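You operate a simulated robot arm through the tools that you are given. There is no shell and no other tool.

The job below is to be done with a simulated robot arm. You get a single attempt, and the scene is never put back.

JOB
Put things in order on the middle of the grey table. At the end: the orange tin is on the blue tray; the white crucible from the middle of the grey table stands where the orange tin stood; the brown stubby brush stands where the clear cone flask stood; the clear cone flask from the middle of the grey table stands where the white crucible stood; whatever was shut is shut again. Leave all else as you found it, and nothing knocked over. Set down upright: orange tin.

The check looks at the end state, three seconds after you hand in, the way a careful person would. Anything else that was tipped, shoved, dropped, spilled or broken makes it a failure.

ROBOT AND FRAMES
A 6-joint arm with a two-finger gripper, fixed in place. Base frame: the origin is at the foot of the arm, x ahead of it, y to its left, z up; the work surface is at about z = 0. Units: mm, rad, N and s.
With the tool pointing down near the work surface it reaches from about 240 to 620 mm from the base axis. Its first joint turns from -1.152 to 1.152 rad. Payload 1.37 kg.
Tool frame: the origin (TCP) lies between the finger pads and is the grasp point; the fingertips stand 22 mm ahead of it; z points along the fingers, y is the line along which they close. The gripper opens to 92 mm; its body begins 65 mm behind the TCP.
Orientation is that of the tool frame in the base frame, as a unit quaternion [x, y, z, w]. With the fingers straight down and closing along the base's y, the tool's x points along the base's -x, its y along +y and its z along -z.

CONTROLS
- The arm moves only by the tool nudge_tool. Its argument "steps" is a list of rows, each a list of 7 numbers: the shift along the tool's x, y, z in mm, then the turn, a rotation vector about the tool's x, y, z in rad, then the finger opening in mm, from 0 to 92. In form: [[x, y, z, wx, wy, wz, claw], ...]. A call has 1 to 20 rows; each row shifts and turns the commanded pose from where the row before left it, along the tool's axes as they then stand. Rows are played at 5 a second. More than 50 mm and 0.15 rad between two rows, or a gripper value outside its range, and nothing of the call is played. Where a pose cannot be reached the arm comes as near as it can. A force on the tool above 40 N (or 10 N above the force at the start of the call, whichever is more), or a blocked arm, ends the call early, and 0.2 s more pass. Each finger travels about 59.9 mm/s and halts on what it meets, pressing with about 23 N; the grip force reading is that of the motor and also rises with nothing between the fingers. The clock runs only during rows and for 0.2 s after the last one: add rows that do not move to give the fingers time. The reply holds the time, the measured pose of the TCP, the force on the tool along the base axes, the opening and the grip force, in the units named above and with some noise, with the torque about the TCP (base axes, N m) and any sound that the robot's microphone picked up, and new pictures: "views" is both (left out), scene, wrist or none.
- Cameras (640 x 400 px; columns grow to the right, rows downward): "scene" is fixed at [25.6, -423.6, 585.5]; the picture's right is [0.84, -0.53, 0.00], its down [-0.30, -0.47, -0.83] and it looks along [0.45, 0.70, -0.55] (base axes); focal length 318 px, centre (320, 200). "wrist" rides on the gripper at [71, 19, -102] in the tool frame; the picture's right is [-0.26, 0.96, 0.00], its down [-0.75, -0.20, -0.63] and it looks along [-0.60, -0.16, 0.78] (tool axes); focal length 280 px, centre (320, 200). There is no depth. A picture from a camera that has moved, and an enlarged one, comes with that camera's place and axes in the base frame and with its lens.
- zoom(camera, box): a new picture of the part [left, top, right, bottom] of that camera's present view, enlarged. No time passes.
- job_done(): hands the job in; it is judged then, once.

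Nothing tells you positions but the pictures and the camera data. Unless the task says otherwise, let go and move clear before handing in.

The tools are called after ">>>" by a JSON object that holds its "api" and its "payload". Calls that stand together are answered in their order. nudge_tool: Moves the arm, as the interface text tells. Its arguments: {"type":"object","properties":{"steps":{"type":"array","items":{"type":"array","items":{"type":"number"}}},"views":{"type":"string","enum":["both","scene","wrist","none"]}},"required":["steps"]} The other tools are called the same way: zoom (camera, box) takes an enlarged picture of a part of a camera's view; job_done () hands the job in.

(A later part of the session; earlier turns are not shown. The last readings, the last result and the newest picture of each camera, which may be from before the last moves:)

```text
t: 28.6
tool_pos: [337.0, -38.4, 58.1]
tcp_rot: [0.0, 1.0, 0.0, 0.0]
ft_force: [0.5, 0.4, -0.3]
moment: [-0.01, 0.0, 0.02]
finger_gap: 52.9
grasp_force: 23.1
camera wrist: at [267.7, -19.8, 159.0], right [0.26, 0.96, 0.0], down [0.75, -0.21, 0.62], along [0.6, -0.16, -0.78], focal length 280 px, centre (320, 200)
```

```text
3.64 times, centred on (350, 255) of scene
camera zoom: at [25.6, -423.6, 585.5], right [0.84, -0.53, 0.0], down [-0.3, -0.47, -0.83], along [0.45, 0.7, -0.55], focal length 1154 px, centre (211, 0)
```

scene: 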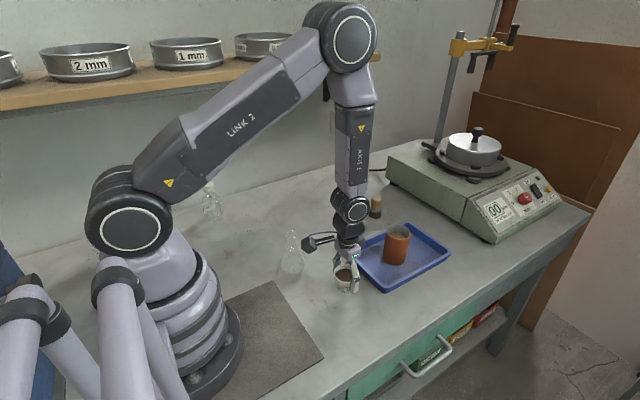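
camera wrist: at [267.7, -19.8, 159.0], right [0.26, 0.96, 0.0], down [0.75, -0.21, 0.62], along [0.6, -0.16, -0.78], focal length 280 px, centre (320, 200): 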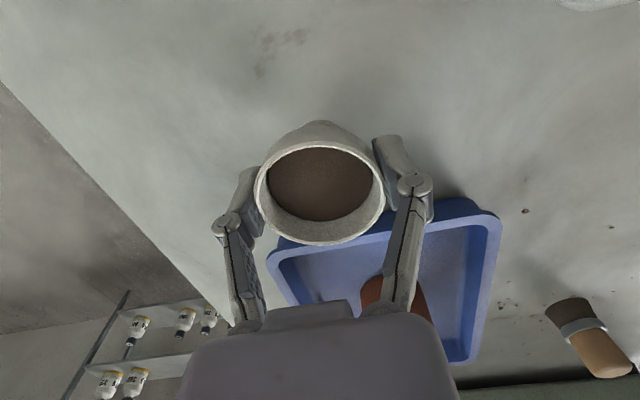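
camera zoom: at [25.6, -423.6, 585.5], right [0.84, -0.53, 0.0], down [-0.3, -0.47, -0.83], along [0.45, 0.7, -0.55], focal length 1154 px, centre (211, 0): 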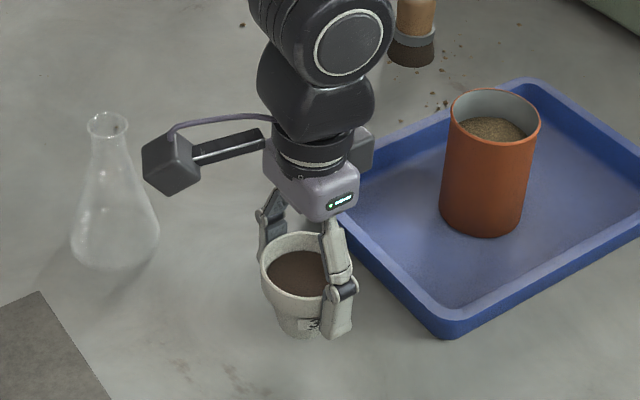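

The crucible is held firmly and stays level. I'll raise it and carry it smoothly to the tin's old spot.

>>> {"api": "nudge_tool", "payload": {"steps": [[0, 0, -5, 0, 0, 0, 30], [0, 0, -12, 0, 0, 0, 30], [0, 0, -15, 0, 0, 0, 30], [0, 0, -13, 0, 0, 0, 30], [0, 0, -6, 0, 0, 0, 30], [0, 0, -2, 0, 0, 0, 30], [-1.13, 5.95, 0, 0, 0, 0, 30], [-2.27, 11.9, 0, 0, 0, 0, 30], [-3.4, 17.86, 0, 0, 0, 0, 30], [-4.16, 21.82, 0, 0, 0, 0, 30], [-4.54, 23.81, 0, 0, 0, 0, 30], [-4.54, 23.81, 0, 0, 0, 0, 30], [-4.54, 23.81, 0, 0, 0, 0, 30], [-4.16, 21.82, 0, 0, 0, 0, 30], [-3.78, 19.84, 0, 0, 0, 0, 30], [-2.65, 13.89, 0, 0, 0, 0, 30], [-1.89, 9.92, 0, 0, 0, 0, 30], [-0.76, 3.97, 0, 0, 0, 0, 30], [0, 0, 0, 0, 0, 0, 30]], "views": "both"}}

```text
t: 32.6
tool_pos: [376.9, 159.6, 110.4]
tcp_rot: [0.001, 1.0, 0.001, 0.0]
ft_force: [-0.1, 0.1, 0.0]
moment: [-0.02, 0.0, -0.02]
finger_gap: 52.6
grasp_force: 22.8
camera wrist: at [305.9, 177.7, 212.1], right [0.26, 0.96, 0.0], down [0.75, -0.21, 0.62], along [0.6, -0.16, -0.78], focal length 280 px, centre (320, 200)
```

scene: 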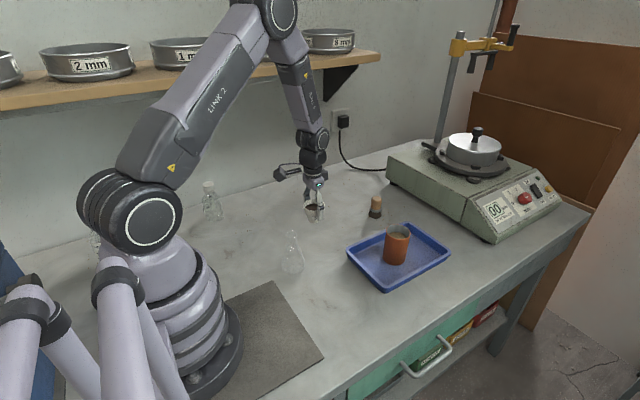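
wrist: 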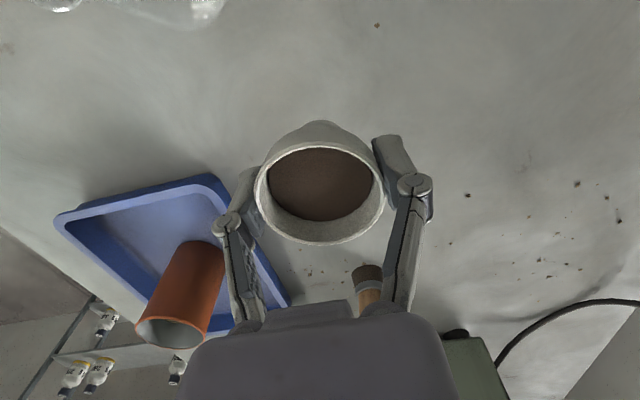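

The crucible is over the tin's old spot. I'll lower it to about 5 mm above the table, then ease down.

>>> {"api": "nudge_tool", "payload": {"steps": [[0, 0, 6, 0, 0, 0, 30], [0, 0, 12, 0, 0, 0, 30], [0, 0, 15, 0, 0, 0, 30], [0, 0, 14, 0, 0, 0, 30], [0, 0, 10, 0, 0, 0, 30], [0, 0, 5, 0, 0, 0, 30], [0, 0, 3, 0, 0, 0, 30], [0, 0, 2, 0, 0, 0, 30], [0, 0, 0, 0, 0, 0, 30]], "views": "none"}}

```text
t: 34.6
tool_pos: [377.9, 160.1, 44.3]
tcp_rot: [0.0, 1.0, 0.001, 0.0]
ft_force: [1.2, 0.2, -1.0]
moment: [-0.03, -0.02, 0.02]
finger_gap: 52.7
grasp_force: 22.4
```

>>> {"api": "nudge_tool", "payload": {"steps": [[0, 0, 1, 0, 0, 0, 30], [0, 0, 1, 0, 0, 0, 30], [0, 0, 0, 0, 0, 0, 30]], "views": "none"}}

```text
t: 35.4
tool_pos: [377.4, 158.7, 40.4]
tcp_rot: [0.0, 1.0, 0.001, 0.0]
ft_force: [-0.1, -0.5, -0.8]
moment: [0.0, 0.0, 0.01]
finger_gap: 52.6
grasp_force: 23.0
```

>>> {"api": "nudge_tool", "payload": {"steps": [[0, 0, 0.5, 0, 0, 0, 30], [0, 0, 0.5, 0, 0, 0, 30], [0, 0, 0, 0, 0, 0, 30]], "views": "none"}}

```text
t: 36.2
tool_pos: [375.4, 161.3, 41.6]
tcp_rot: [0.0, 1.0, 0.001, 0.001]
ft_force: [-0.7, -3.2, 15.2]
moment: [-0.29, -0.03, -0.02]
finger_gap: 52.7
grasp_force: 22.9
```

It has touched down. I'll ease up 0.7 mm, open the fingers and rise.

>>> {"api": "nudge_tool", "payload": {"steps": [[0, 0, -0.7, 0, 0, 0, 30], [0, 0, 0, 0, 0, 0, 54], [0, 0, 0, 0, 0, 0, 62], [0, 0, 0, 0, 0, 0, 76], [0, 0, 0, 0, 0, 0, 92], [0, 0, 0, 0, 0, 0, 92], [0, 0, -10, 0, 0, 0, 92], [0, 0, -25, 0, 0, 0, 92], [0, 0, -35, 0, 0, 0, 92], [0, 0, -40, 0, 0, 0, 92], [0, 0, 0, 0, 0, 0, 92]], "views": "both"}}

>>> {"api": "zoom", "payload": {"camera": "scene", "box": [260, 180, 460, 305]}}

>>> {"api": "zoom", "payload": {"camera": "wrist", "box": [240, 20, 400, 120]}}

```text
t: 38.6
tool_pos: [373.2, 158.5, 152.1]
tcp_rot: [-0.001, 1.0, 0.001, 0.0]
ft_force: [0.4, 0.4, -0.2]
moment: [0.02, 0.03, -0.03]
finger_gap: 92.0
grasp_force: 0.0
camera wrist: at [303.2, 177.5, 253.9], right [0.26, 0.96, 0.0], down [0.75, -0.21, 0.62], along [0.6, -0.16, -0.78], focal length 280 px, centre (320, 200)
```

scene: 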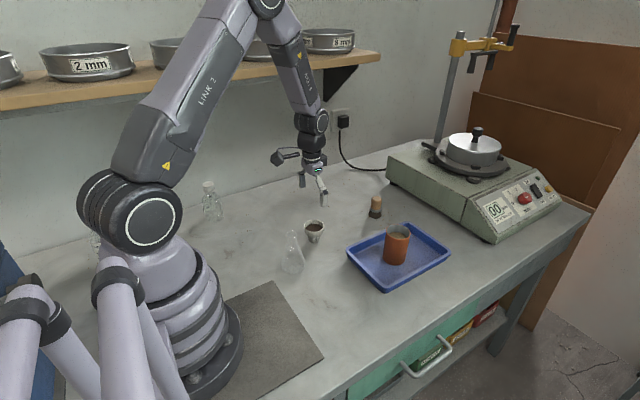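
wrist: 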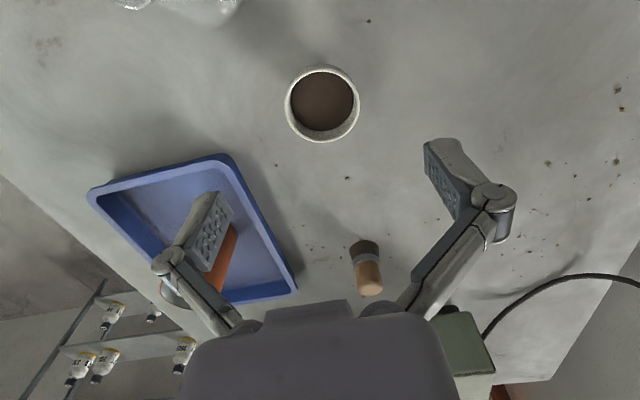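

```text
3.20 times, centred on (360, 242) of scene
camera zoom: at [25.6, -423.6, 585.5], right [0.84, -0.53, 0.0], down [-0.3, -0.47, -0.83], along [0.45, 0.7, -0.55], focal length 1016 px, centre (192, 64)
```

zoom: 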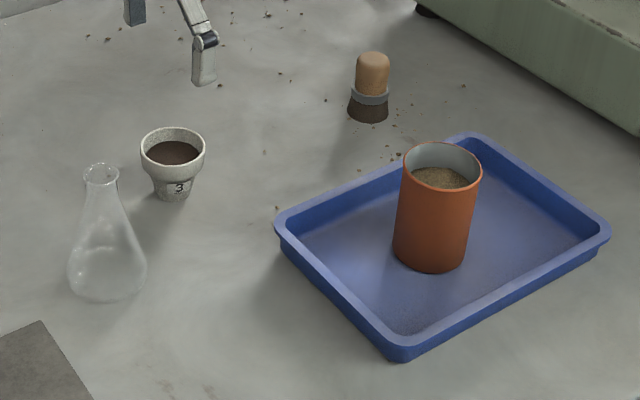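

```text
4.00 times, centred on (320, 70) of wrist
camera zoom: at [303.2, 177.5, 253.9], right [0.26, 0.96, 0.0], down [0.75, -0.21, 0.62], along [0.6, -0.16, -0.78], focal length 1122 px, centre (320, 720)
```

zoom: 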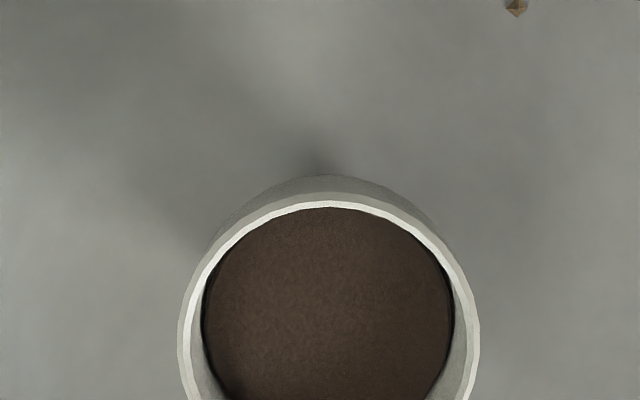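

The crucible stands in the tin's old spot within about 2 mm. Now I'll hover over the flask.

>>> {"api": "nudge_tool", "payload": {"steps": [[0, 0, -30, 0, 0, 0, 92], [0, 0, -30, 0, 0, 0, 92], [24.4, -15.1, 0, 0, 0, 0, 92], [24.4, -15.1, 0, 0, 0, 0, 92], [24.4, -15.1, 0, 0, 0, 0, 92], [24.5, -15.1, 0, 0, 0, 0, 92], [0, 0, 0, 0, 0, 0, 92], [0, 0, 0, 0, 0, 0, 92]], "views": "both"}}

>>> {"api": "zoom", "payload": {"camera": "wrist", "box": [240, 20, 400, 120]}}

```text
t: 40.4
tool_pos: [278.8, 99.8, 210.5]
tcp_rot: [0.0, 1.0, 0.002, 0.0]
ft_force: [-0.2, -0.7, -1.0]
moment: [-0.03, 0.0, -0.02]
finger_gap: 92.1
grasp_force: 0.1
camera wrist: at [208.3, 118.8, 311.7], right [0.26, 0.96, 0.0], down [0.75, -0.21, 0.62], along [0.6, -0.16, -0.78], focal length 280 px, centre (320, 200)
```

scene: 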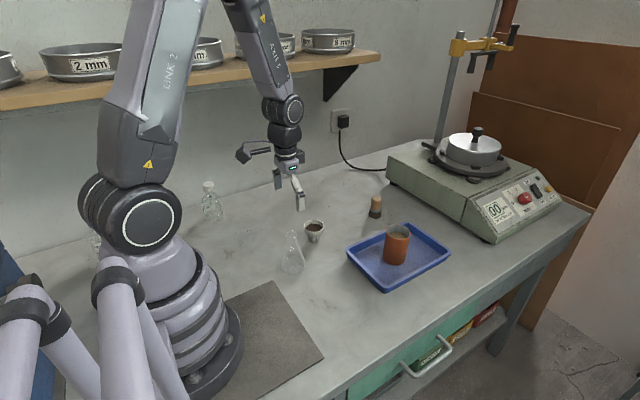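
wrist: 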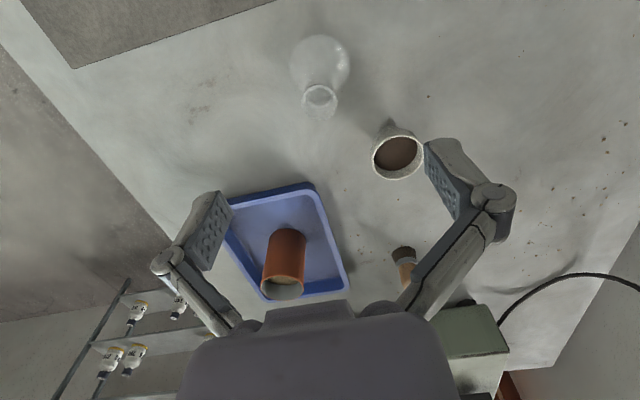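

```text
4.00 times, centred on (320, 70) of wrist
camera zoom: at [208.3, 118.8, 311.7], right [0.26, 0.96, 0.0], down [0.75, -0.21, 0.62], along [0.6, -0.16, -0.78], focal length 1122 px, centre (320, 720)
```

zoom: 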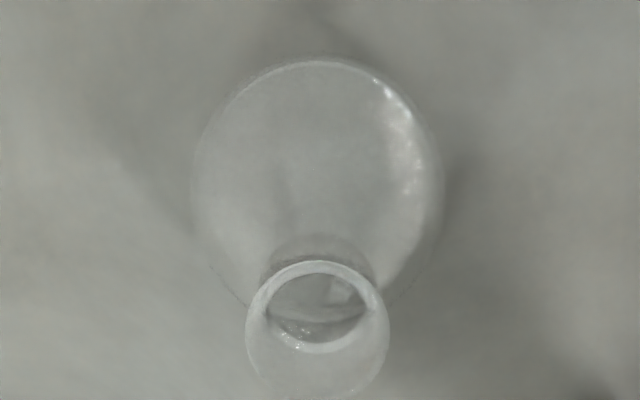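

The flask's rim centre is under the TCP within 0.5 mm. I'll descend so the pads take the neck, with the TCP at z≈97.

>>> {"api": "nudge_tool", "payload": {"steps": [[0.5, -0.2, 30, 0, 0, 0, 92], [0, 0, 30, 0, 0, 0, 92], [0, 0, 30, 0, 0, 0, 92], [0, 0, 18, 0, 0, 0, 92], [0, 0, 6, 0, 0, 0, 92], [0, 0, 0, 0, 0, 0, 92]], "views": "both"}}

>>> {"api": "zoom", "payload": {"camera": "scene", "box": [240, 180, 360, 290]}}

>>> {"api": "zoom", "payload": {"camera": "wrist", "box": [200, 70, 460, 270]}}

```text
t: 41.8
tool_pos: [277.2, 100.5, 96.7]
tcp_rot: [-0.001, 1.0, 0.001, 0.0]
ft_force: [-0.8, 0.6, -0.7]
moment: [0.02, -0.04, 0.02]
finger_gap: 92.1
grasp_force: 0.0
camera wrist: at [206.9, 119.3, 198.0], right [0.26, 0.96, 0.0], down [0.75, -0.21, 0.63], along [0.6, -0.16, -0.78], focal length 280 px, centre (320, 200)
```

scene: 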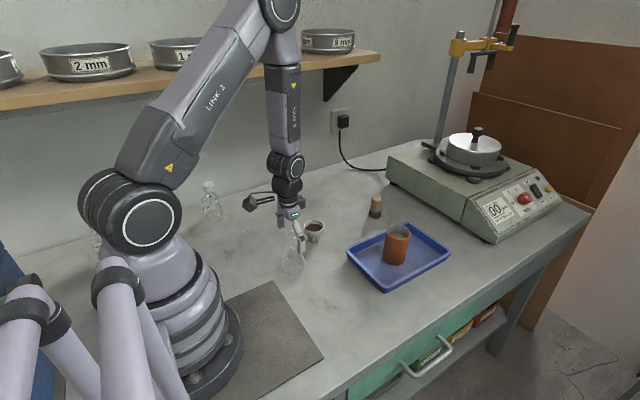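
wrist: 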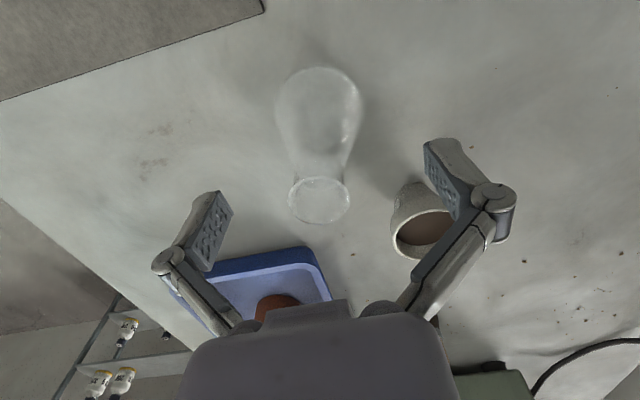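

```text
3.64 times, centred on (300, 235) of scene
camera zoom: at [25.6, -423.6, 585.5], right [0.84, -0.53, 0.0], down [-0.3, -0.47, -0.83], along [0.45, 0.7, -0.55], focal length 1154 px, centre (393, 73)
```

zoom: 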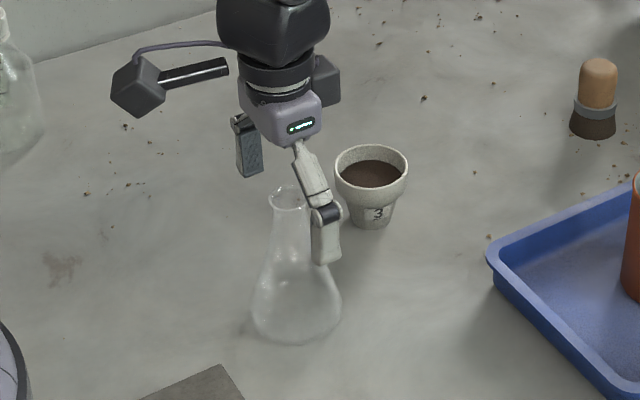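

```text
2.00 times, centred on (330, 170) of wrist
camera zoom: at [206.9, 119.3, 198.0], right [0.26, 0.96, 0.0], down [0.75, -0.21, 0.63], along [0.6, -0.16, -0.78], focal length 561 px, centre (300, 260)
```

zoom: 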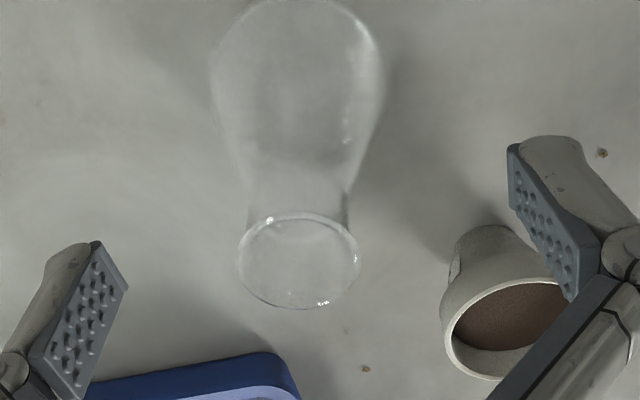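

The neck sits centred between the pads. I'll close gently in stages and watch the grip force.

>>> {"api": "nudge_tool", "payload": {"steps": [[0, 0, 0, 0, 0, 0, 74], [0, 0, 0, 0, 0, 0, 56], [0, 0, 0, 0, 0, 0, 40], [0, 0, 0, 0, 0, 0, 32], [0, 0, 0, 0, 0, 0, 28], [0, 0, 0, 0, 0, 0, 25], [0, 0, 0, 0, 0, 0, 22], [0, 0, 0, 0, 0, 0, 20], [0, 0, 0, 0, 0, 0, 20]], "views": "wrist"}}

>>> {"api": "zoom", "payload": {"camera": "wrist", "box": [200, 70, 460, 270]}}

```text
t: 43.8
tool_pos: [278.8, 101.2, 96.7]
tcp_rot: [0.0, 1.0, 0.001, 0.0]
ft_force: [0.1, 1.3, 2.4]
moment: [0.01, 0.01, 0.02]
finger_gap: 25.6
grasp_force: 22.9
camera wrist: at [206.8, 119.3, 198.3], right [0.26, 0.96, 0.0], down [0.75, -0.21, 0.62], along [0.6, -0.16, -0.78], focal length 280 px, centre (320, 200)
```

wrist: 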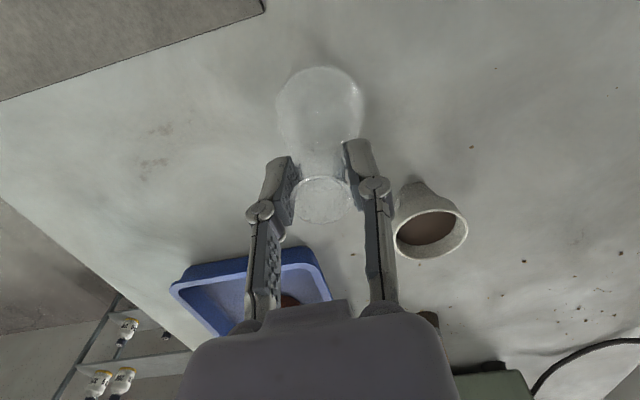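

```text
2.00 times, centred on (330, 170) of wrist
camera zoom: at [206.8, 119.3, 198.3], right [0.26, 0.96, 0.0], down [0.75, -0.21, 0.62], along [0.6, -0.16, -0.78], focal length 561 px, centre (300, 260)
```

zoom: 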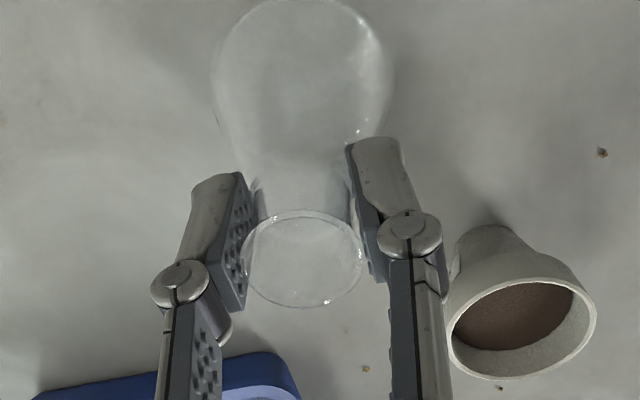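

Gripped at the rim and neck with a gap of 25.6. Slow test lift next.

>>> {"api": "nudge_tool", "payload": {"steps": [[0, 0, -1, 0, 0, 0, 18], [0, 0, -2, 0, 0, 0, 18], [0, 0, -4, 0, 0, 0, 18], [0, 0, -5, 0, 0, 0, 18], [0, 0, -3, 0, 0, 0, 18], [0, 0, 0, 0, 0, 0, 18], [0, 0, 0, 0, 0, 0, 18]], "views": "both"}}

>>> {"api": "zoom", "payload": {"camera": "wrist", "box": [200, 70, 460, 270]}}

>>> {"api": "zoom", "payload": {"camera": "scene", "box": [240, 180, 360, 290]}}

```text
t: 45.4
tool_pos: [277.8, 100.3, 111.9]
tcp_rot: [0.0, 1.0, -0.001, 0.0]
ft_force: [0.4, -0.7, -0.5]
moment: [-0.04, 0.01, 0.01]
finger_gap: 25.5
grasp_force: 22.9
camera wrist: at [207.0, 118.7, 213.5], right [0.26, 0.96, 0.0], down [0.75, -0.2, 0.63], along [0.6, -0.16, -0.78], focal length 280 px, centre (320, 200)
```

scene: 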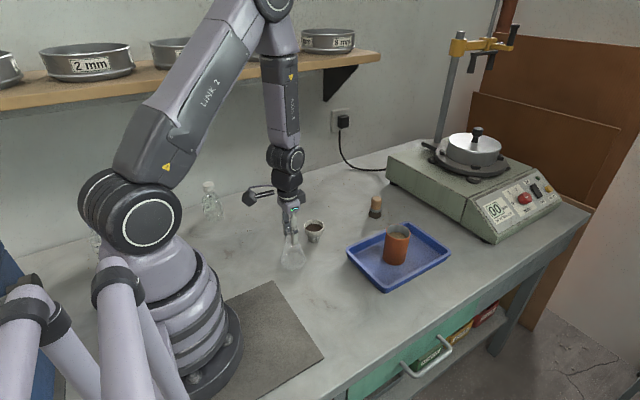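
wrist: 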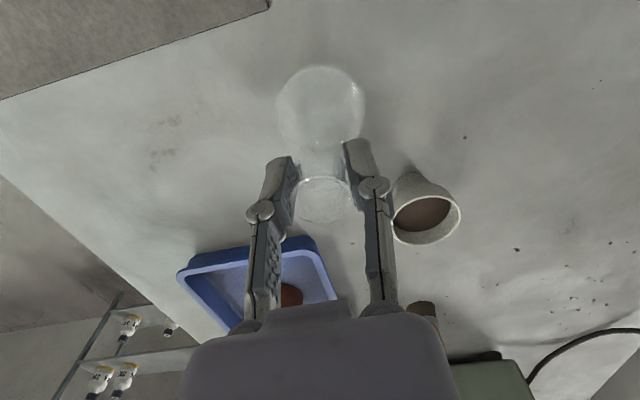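

```text
2.00 times, centred on (330, 170) of wrist
camera zoom: at [207.0, 118.7, 213.5], right [0.26, 0.96, 0.0], down [0.75, -0.2, 0.63], along [0.6, -0.16, -0.78], focal length 561 px, centre (300, 260)
```

zoom: 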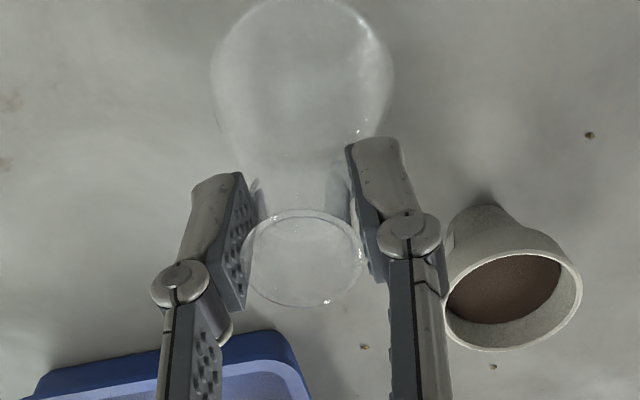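

```text
3.64 times, centred on (300, 235) of scene
camera zoom: at [25.6, -423.6, 585.5], right [0.84, -0.53, 0.0], down [-0.3, -0.47, -0.83], along [0.45, 0.7, -0.55], focal length 1154 px, centre (393, 73)
```

zoom: 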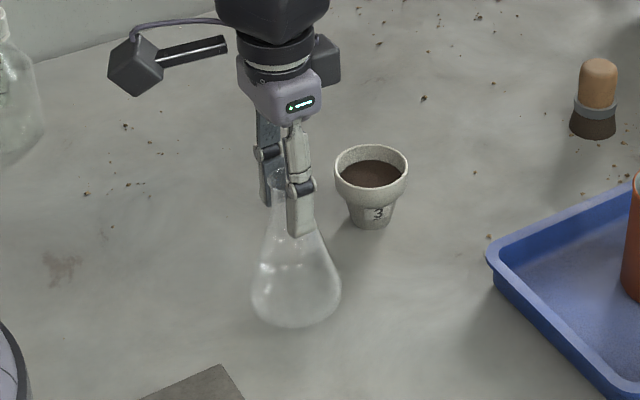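

The flask hangs plumb with no slip. I'm lifting it a bit more and carrying it to where the crucible stood.

>>> {"api": "nudge_tool", "payload": {"steps": [[0, 0, -4, 0, 0, 0, 18], [0, 0, -9, 0, 0, 0, 18], [0, 0, -9, 0, 0, 0, 18], [0, 0, -3, 0, 0, 0, 18], [-1.8, -4.1, 0, 0, 0, 0, 18], [-4.2, -9.6, 0, 0, 0, 0, 18], [-6.6, -15.1, 0, 0, 0, 0, 18], [-8.5, -19.3, 0, 0, 0, 0, 18], [-9.1, -20.7, 0, 0, 0, 0, 18], [-9.1, -20.7, 0, 0, 0, 0, 18], [-7.9, -17.9, 0, 0, 0, 0, 18], [-6.0, -13.8, 0, 0, 0, 0, 18], [-4.2, -9.6, 0, 0, 0, 0, 18], [-2.4, -5.5, 0, 0, 0, 0, 18], [-0.6, -1.4, 0, 0, 0, 0, 18], [0, 0, 0, 0, 0, 0, 18]], "views": "both"}}

>>> {"api": "zoom", "payload": {"camera": "scene", "box": [280, 190, 420, 310]}}

```text
t: 48.8
tool_pos: [339.2, -39.0, 138.1]
tcp_rot: [0.001, 1.0, 0.001, 0.0]
ft_force: [0.1, -0.1, 0.0]
moment: [0.04, 0.01, 0.0]
finger_gap: 25.4
grasp_force: 23.1
camera wrist: at [267.7, -20.5, 238.6], right [0.26, 0.96, 0.0], down [0.75, -0.21, 0.62], along [0.6, -0.16, -0.78], focal length 280 px, centre (320, 200)
```

scene: 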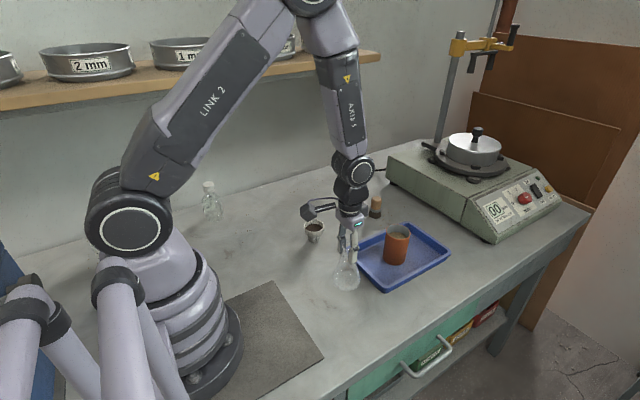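
wrist: 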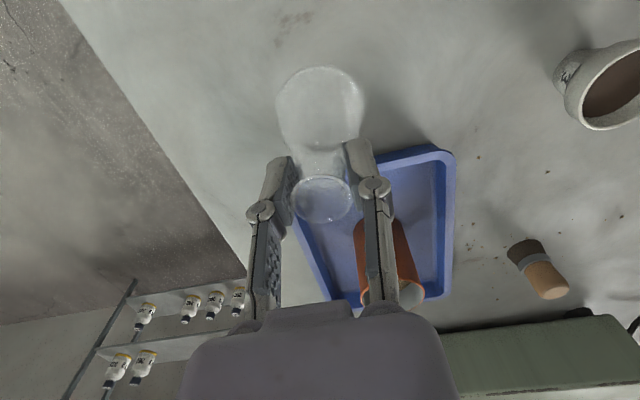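

```text
3.33 times, centred on (350, 250) of scene
camera zoom: at [25.6, -423.6, 585.5], right [0.84, -0.53, 0.0], down [-0.3, -0.47, -0.83], along [0.45, 0.7, -0.55], focal length 1058 px, centre (220, 33)
```

zoom: 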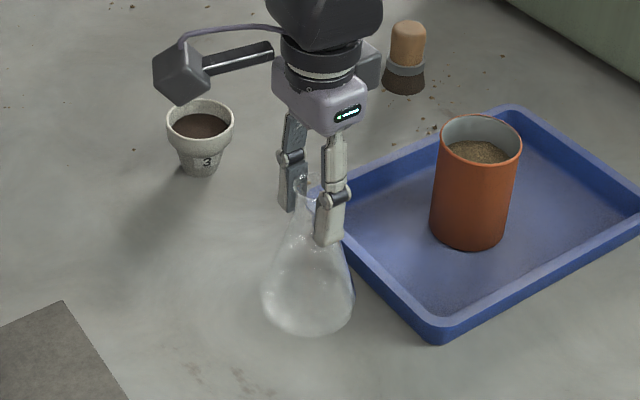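

The flask is over the target. I'll lower it to about 4 mm above the table.

>>> {"api": "nudge_tool", "payload": {"steps": [[0, 0, 5, 0, 0, 0, 18], [0, 0, 10, 0, 0, 0, 18], [0, 0, 10, 0, 0, 0, 18], [0, 0, 6, 0, 0, 0, 18], [0, 0, 3, 0, 0, 0, 18], [0, 0, 2, 0, 0, 0, 18], [0, 0, 0, 0, 0, 0, 18]], "views": "none"}}

>>> {"api": "nudge_tool", "payload": {"steps": [[0, 0, 1, 0, 0, 0, 18], [0, 0, 1, 0, 0, 0, 18], [0, 0, 0, 0, 0, 0, 18]], "views": "none"}}

```text
t: 50.4
tool_pos: [338.5, -37.4, 100.8]
tcp_rot: [0.0, 1.0, 0.0, 0.0]
ft_force: [-0.9, -0.1, -0.5]
moment: [0.0, 0.02, -0.01]
finger_gap: 25.1
grasp_force: 22.7
```

```text
t: 51.2
tool_pos: [338.7, -38.3, 99.9]
tcp_rot: [0.0, 1.0, 0.0, 0.0]
ft_force: [-0.4, -0.7, -0.9]
moment: [0.01, 0.0, -0.01]
finger_gap: 25.2
grasp_force: 23.4
```

>>> {"api": "nudge_tool", "payload": {"steps": [[0, 0, 0.5, 0, 0, 0, 18], [0, 0, 0.5, 0, 0, 0, 18], [0, 0, 0, 0, 0, 0, 18]], "views": "none"}}

```text
t: 52.0
tool_pos: [339.6, -38.7, 98.8]
tcp_rot: [0.001, 1.0, 0.001, 0.0]
ft_force: [0.6, 0.1, -0.8]
moment: [0.0, 0.03, -0.04]
finger_gap: 25.2
grasp_force: 22.4
```

>>> {"api": "nudge_tool", "payload": {"steps": [[0, 0, 0.5, 0, 0, 0, 18], [0, 0, 0, 0, 0, 0, 18]], "views": "none"}}

```text
t: 52.6
tool_pos: [339.1, -38.1, 96.6]
tcp_rot: [0.0, 1.0, 0.001, 0.002]
ft_force: [-2.7, -1.1, 17.4]
moment: [-0.06, 0.18, 0.01]
finger_gap: 25.2
grasp_force: 22.9
```

Touchdown. I'll relieve the load, then open and rise straight up.

>>> {"api": "nudge_tool", "payload": {"steps": [[0, 0, -0.5, 0, 0, 0, 18], [0, 0, 0, 0, 0, 0, 26], [0, 0, 0, 0, 0, 0, 32], [0, 0, 0, 0, 0, 0, 46], [0, 0, 0, 0, 0, 0, 66], [0, 0, 0, 0, 0, 0, 86], [0, 0, 0, 0, 0, 0, 92], [0, 0, -10, 0, 0, 0, 92], [0, 0, -25, 0, 0, 0, 92], [0, 0, -35, 0, 0, 0, 92], [0, 0, -40, 0, 0, 0, 92], [0, 0, 0, 0, 0, 0, 92]], "views": "both"}}

>>> {"api": "zoom", "payload": {"camera": "scene", "box": [260, 180, 460, 305]}}

>>> {"api": "zoom", "payload": {"camera": "wrist", "box": [240, 20, 400, 120]}}

```text
t: 55.2
tool_pos: [339.7, -37.7, 208.3]
tcp_rot: [-0.001, 1.0, 0.002, 0.0]
ft_force: [0.5, 0.1, -0.7]
moment: [0.02, 0.0, 0.0]
finger_gap: 92.1
grasp_force: 0.0
camera wrist: at [268.0, -19.7, 309.5], right [0.26, 0.96, 0.0], down [0.75, -0.21, 0.62], along [0.6, -0.16, -0.78], focal length 280 px, centre (320, 200)
```

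scene: 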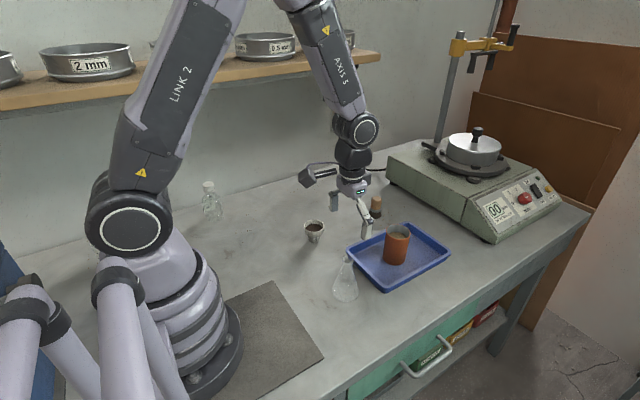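
wrist: 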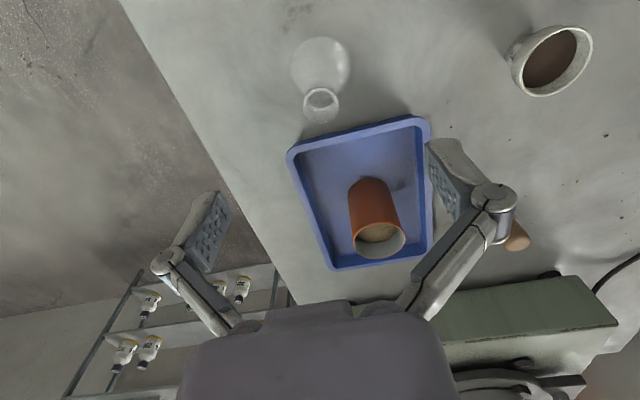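

```text
3.20 times, centred on (360, 242) of scene
camera zoom: at [25.6, -423.6, 585.5], right [0.84, -0.53, 0.0], down [-0.3, -0.47, -0.83], along [0.45, 0.7, -0.55], focal length 1016 px, centre (192, 64)
```

zoom: 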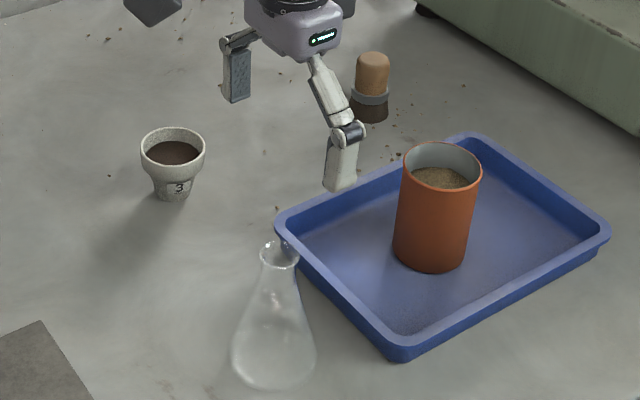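

```text
4.00 times, centred on (320, 70) of wrist
camera zoom: at [268.0, -19.7, 309.5], right [0.26, 0.96, 0.0], down [0.75, -0.21, 0.62], along [0.6, -0.16, -0.78], focal length 1122 px, centre (320, 720)
```

zoom: 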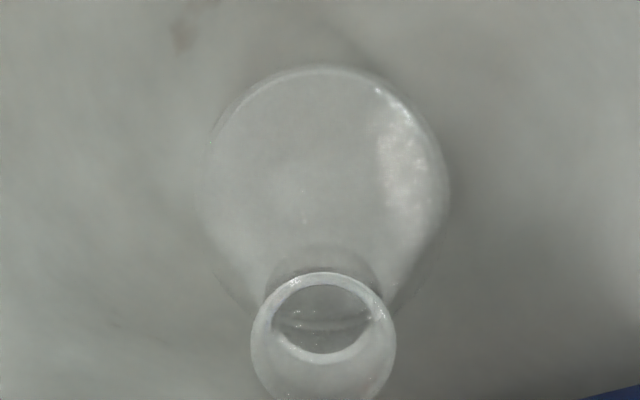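

The flask stands where the crucible was. Next is the brush at about (600,160), near the reach limit. I'll go near it high up and tilt the tool slightly outward about its closing axis for more reach.

>>> {"api": "nudge_tool", "payload": {"steps": [[-27.6, 23.6, 0, 0, 0, 0, 92], [-27.6, 23.6, 0, 0, 0, 0, 92], [-27.6, 23.6, 0, 0, 0, 0, 92], [-27.6, 23.6, 0, 0, 0, 0, 92], [-27.6, 23.6, 9.5, 0, 0, 0, 92], [-27.6, 23.6, 9.5, 0, 0, 0, 92], [-27.6, 23.6, 9.5, 0, 0, 0, 92], [-27.8, 23.8, 9.5, 0, 0, 0, 92], [0, 0, 0, 0, -0.06, 0, 92], [0, 0, 0, 0, -0.06, 0, 92], [0, 0, 0, 0, 0, 0, 92], [0, 0, 0, 0, 0, 0, 92]], "views": "both"}}

>>> {"api": "zoom", "payload": {"camera": "wrist", "box": [240, 40, 400, 140]}}

```text
t: 57.8
tool_pos: [559.1, 151.0, 169.4]
tcp_rot: [0.0, 0.998, 0.0, 0.06]
ft_force: [0.4, -0.2, 0.5]
moment: [0.01, -0.01, 0.0]
finger_gap: 91.9
grasp_force: 0.0
camera wrist: at [476.8, 169.5, 261.3], right [0.26, 0.96, 0.03], down [0.67, -0.21, 0.71], along [0.69, -0.16, -0.7], focal length 280 px, centre (320, 200)
```

scene: 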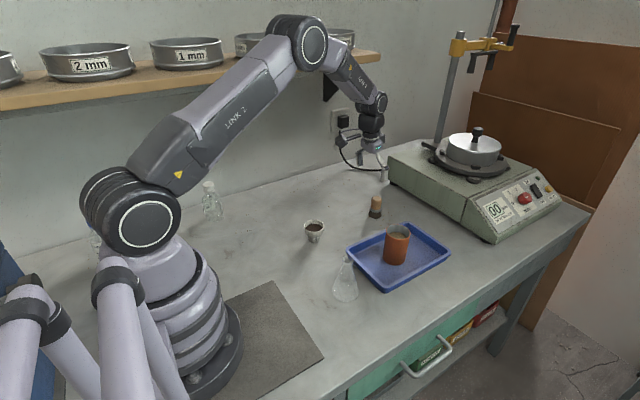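
wrist: 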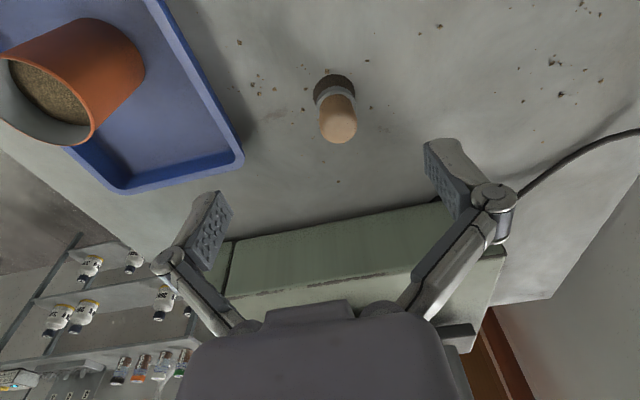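

```text
4.00 times, centred on (320, 90) of wrist
camera zoom: at [476.8, 169.5, 261.3], right [0.26, 0.96, 0.03], down [0.67, -0.21, 0.71], along [0.69, -0.16, -0.7], focal length 1122 px, centre (320, 640)
```

zoom: 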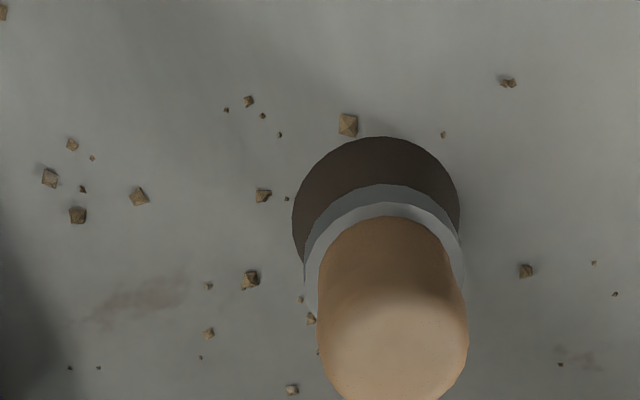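

The brush stands at about (598.8,158.9), with its top at z≈60. I'm moving above it and checking that the pose is actually reached.

>>> {"api": "nudge_tool", "payload": {"steps": [[-11.7, 2.9, 11.5, 0, 0, 0, 92], [-11.7, 2.9, 11.5, 0, 0, 0, 92], [-11.6, 3.0, 11.4, 0, 0, 0, 92], [0, 0, 0, 0, 0, 0, 92], [0, 0, 0, 0, 0, 0, 92]], "views": "wrist"}}

>>> {"api": "zoom", "payload": {"camera": "wrist", "box": [220, 20, 420, 145]}}

```text
t: 59.0
tool_pos: [598.4, 159.2, 139.4]
tcp_rot: [0.0, 0.998, 0.001, 0.06]
ft_force: [-0.1, 0.5, -0.7]
moment: [0.0, -0.01, 0.0]
finger_gap: 91.9
grasp_force: 0.0
camera wrist: at [516.4, 177.4, 231.9], right [0.26, 0.96, 0.03], down [0.67, -0.21, 0.71], along [0.69, -0.16, -0.7], focal length 280 px, centre (320, 200)
```

wrist: 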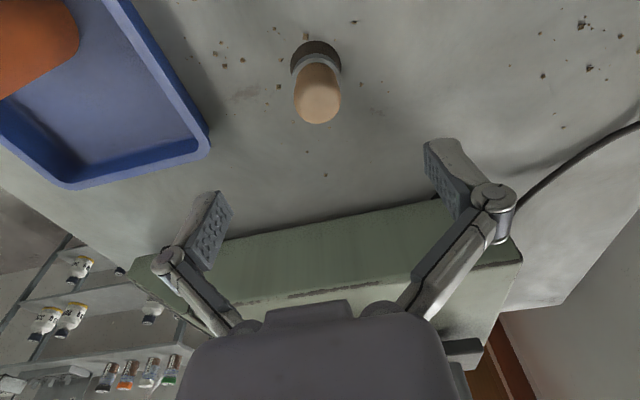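

```text
3.20 times, centred on (320, 82) of wrist
camera zoom: at [516.4, 177.4, 231.9], right [0.26, 0.96, 0.03], down [0.67, -0.21, 0.71], along [0.69, -0.16, -0.7], focal length 897 px, centre (320, 576)
```

zoom: 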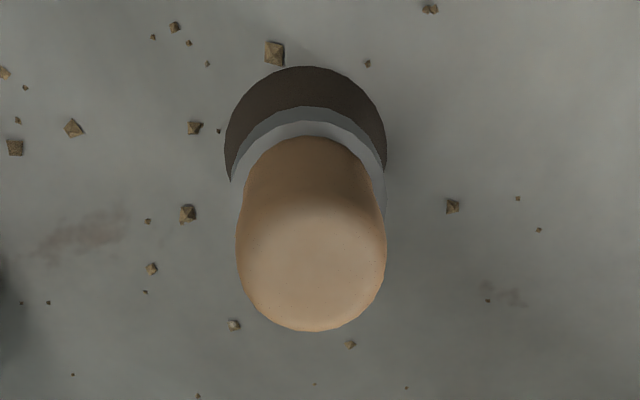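

The pose is reached and the brush is centred within 1 mm. I'll descend vertically to z≈50, keeping the tilt.

>>> {"api": "nudge_tool", "payload": {"steps": [[3.0, 0.8, 24.8, 0, 0, 0, 92], [3.0, 0, 24.8, 0, 0, 0, 92], [3.0, 0, 24.8, 0, 0, 0, 92], [1.8, 0, 14.95, 0, 0, 0, 92], [0, 0, 0, 0, 0, 0, 92], [0, 0, 0, 0, 0, 0, 92]], "views": "both"}}

>>> {"api": "zoom", "payload": {"camera": "scene", "box": [320, 140, 440, 240]}}

>>> {"api": "zoom", "payload": {"camera": "wrist", "box": [200, 70, 460, 270]}}

```text
t: 60.4
tool_pos: [599.2, 160.5, 50.3]
tcp_rot: [0.0, 0.998, 0.0, 0.06]
ft_force: [-0.2, -0.3, -0.1]
moment: [0.01, 0.01, 0.02]
finger_gap: 91.8
grasp_force: 0.1
camera wrist: at [516.3, 178.5, 143.0], right [0.26, 0.96, 0.03], down [0.67, -0.21, 0.71], along [0.69, -0.16, -0.7], focal length 280 px, centre (320, 200)
```

scene: 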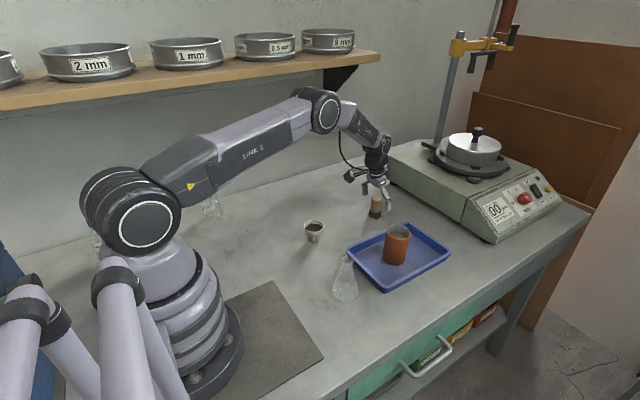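
wrist: 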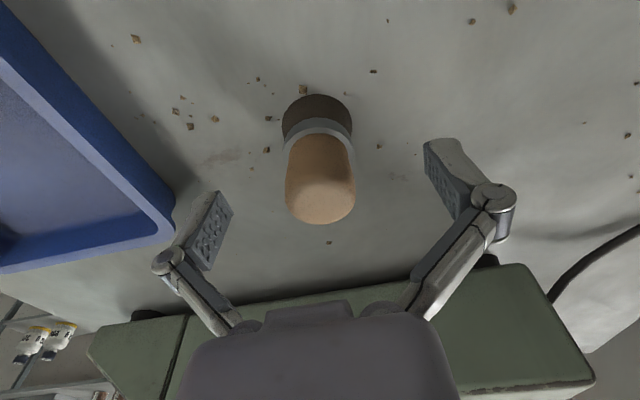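

```text
4.00 times, centred on (380, 190) of scene
camera zoom: at [25.6, -423.6, 585.5], right [0.84, -0.53, 0.0], down [-0.3, -0.47, -0.83], along [0.45, 0.7, -0.55], focal length 1270 px, centre (80, 240)
```

zoom: 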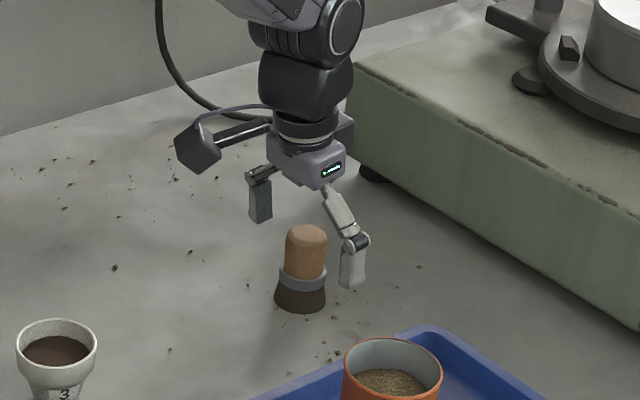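

```text
2.00 times, centred on (330, 170) of wrist
camera zoom: at [516.3, 178.5, 143.0], right [0.26, 0.96, 0.03], down [0.67, -0.21, 0.71], along [0.69, -0.16, -0.7], focal length 561 px, centre (300, 260)
```

zoom: 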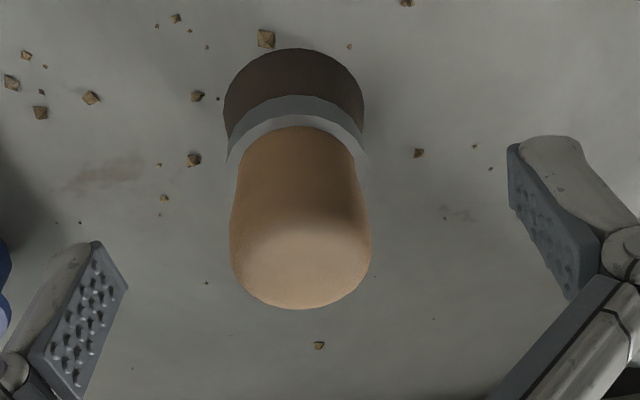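

The brush handle is centred between the pads. Closing.

>>> {"api": "nudge_tool", "payload": {"steps": [[0, 0, 0, 0, 0, 0, 74], [0, 0, 0, 0, 0, 0, 56], [0, 0, 0, 0, 0, 0, 42], [0, 0, 0, 0, 0, 0, 34], [0, 0, 0, 0, 0, 0, 28], [0, 0, 0, 0, 0, 0, 20], [0, 0, 0, 0, 0, 0, 18], [0, 0, 0, 0, 0, 0, 18]], "views": "wrist"}}

>>> {"api": "zoom", "payload": {"camera": "wrist", "box": [200, 70, 460, 270]}}

```text
t: 62.2
tool_pos: [598.8, 160.5, 50.6]
tcp_rot: [0.0, 0.998, 0.001, 0.061]
ft_force: [-0.7, -0.4, 1.8]
moment: [-0.04, 0.05, 0.0]
finger_gap: 30.0
grasp_force: 23.0
camera wrist: at [516.3, 178.5, 143.2], right [0.26, 0.96, 0.03], down [0.67, -0.21, 0.71], along [0.69, -0.16, -0.7], focal length 280 px, centre (320, 200)
```

wrist: 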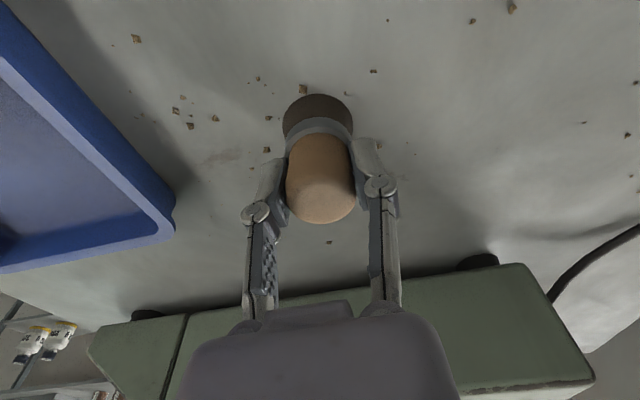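

```text
2.00 times, centred on (330, 170) of wrist
camera zoom: at [516.3, 178.5, 143.2], right [0.26, 0.96, 0.03], down [0.67, -0.21, 0.71], along [0.69, -0.16, -0.7], focal length 561 px, centre (300, 260)
```

zoom: 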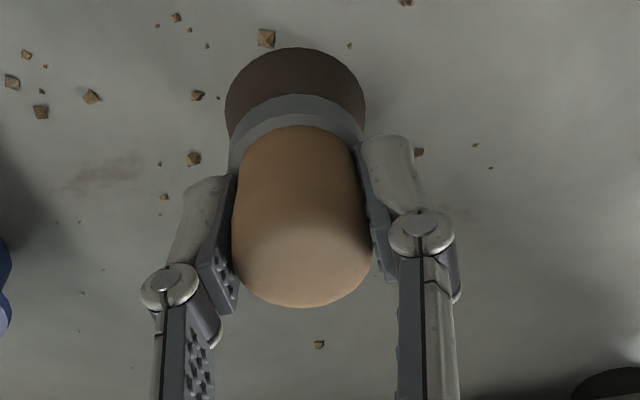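

Gripped with a gap of 30. Slow vertical test lift.

>>> {"api": "nudge_tool", "payload": {"steps": [[-0.12, 0, -1, 0, 0, 0, 18], [-0.24, 0, -2, 0, 0, 0, 18], [-0.48, 0, -4, 0, 0, 0, 18], [-0.6, 0, -5, 0, 0, 0, 18], [-0.36, 0, -3, 0, 0, 0, 18], [0, 0, 0, 0, 0, 0, 18], [0, 0, 0, 0, 0, 0, 18]], "views": "both"}}

>>> {"api": "zoom", "payload": {"camera": "wrist", "box": [200, 70, 460, 270]}}

>>> {"api": "zoom", "payload": {"camera": "scene", "box": [320, 140, 440, 240]}}

```text
t: 63.8
tool_pos: [600.5, 160.3, 65.3]
tcp_rot: [0.0, 0.998, 0.0, 0.06]
ft_force: [-0.5, -0.8, -0.3]
moment: [-0.01, -0.01, -0.01]
finger_gap: 29.9
grasp_force: 23.2
camera wrist: at [516.8, 178.6, 158.0], right [0.26, 0.96, 0.03], down [0.67, -0.21, 0.71], along [0.69, -0.16, -0.7], focal length 280 px, centre (320, 200)
```

scene: 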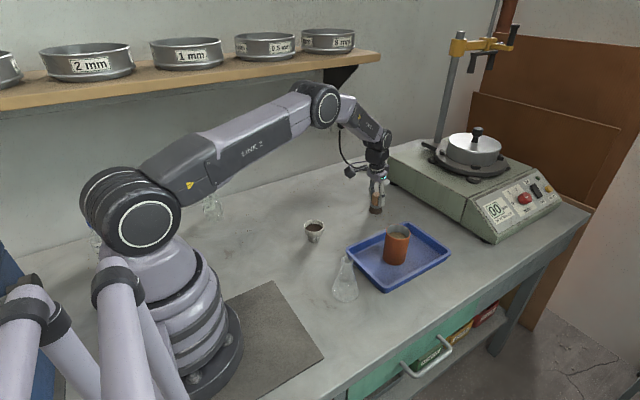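
wrist: 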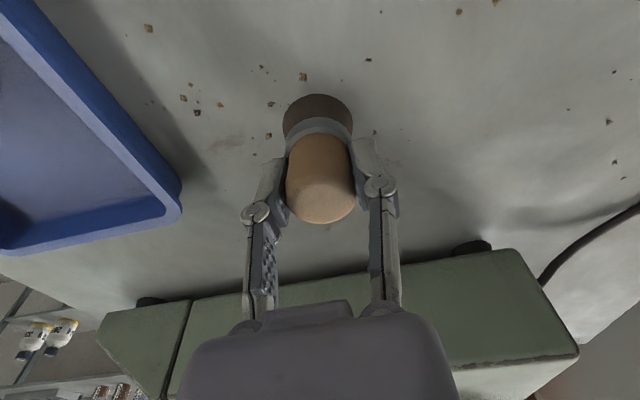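

```text
2.00 times, centred on (330, 170) of wrist
camera zoom: at [516.8, 178.6, 158.0], right [0.26, 0.96, 0.03], down [0.67, -0.21, 0.71], along [0.69, -0.16, -0.7], focal length 561 px, centre (300, 260)
```

zoom: 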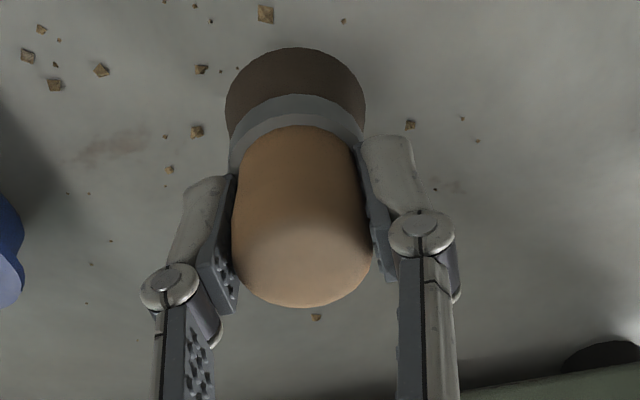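

```text
4.00 times, centred on (380, 190) of scene
camera zoom: at [25.6, -423.6, 585.5], right [0.84, -0.53, 0.0], down [-0.3, -0.47, -0.83], along [0.45, 0.7, -0.55], focal length 1270 px, centre (80, 240)
```

zoom: 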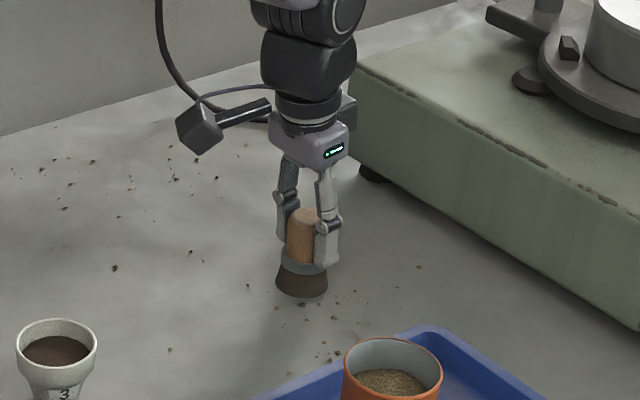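

The brush is held upright with no slip. I'll raise it well above the crucible's height before moving sideways.

>>> {"api": "nudge_tool", "payload": {"steps": [[-0.72, 0, -5.96, 0, 0, 0, 18], [-1.68, 0, -13.9, 0, 0, 0, 18], [-1.92, 0, -15.88, 0, 0, 0, 18], [-1.68, 0, -13.9, 0, 0, 0, 18], [-1.2, 0, -9.93, 0, 0, 0, 18], [-0.6, 0, -4.96, 0, 0, 0, 18], [0, 0, 0, 0, 0, 0, 18]], "views": "wrist"}}

```text
t: 65.4
tool_pos: [599.8, 160.0, 131.3]
tcp_rot: [0.001, 0.998, 0.001, 0.06]
ft_force: [0.2, 0.3, -0.9]
moment: [0.01, 0.02, -0.02]
finger_gap: 30.0
grasp_force: 23.2
camera wrist: at [516.5, 178.1, 223.4], right [0.26, 0.96, 0.03], down [0.67, -0.21, 0.71], along [0.69, -0.16, -0.7], focal length 280 px, centre (320, 200)
```

wrist: 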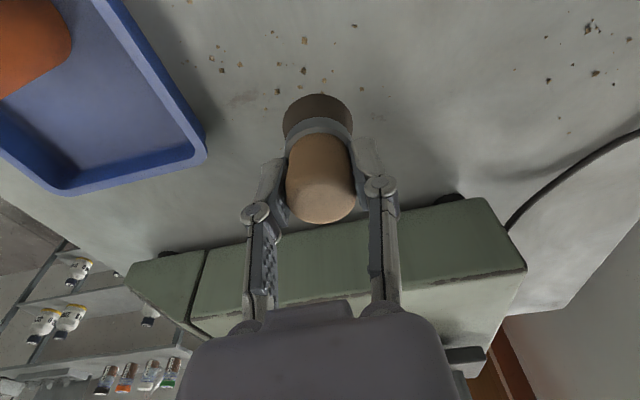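

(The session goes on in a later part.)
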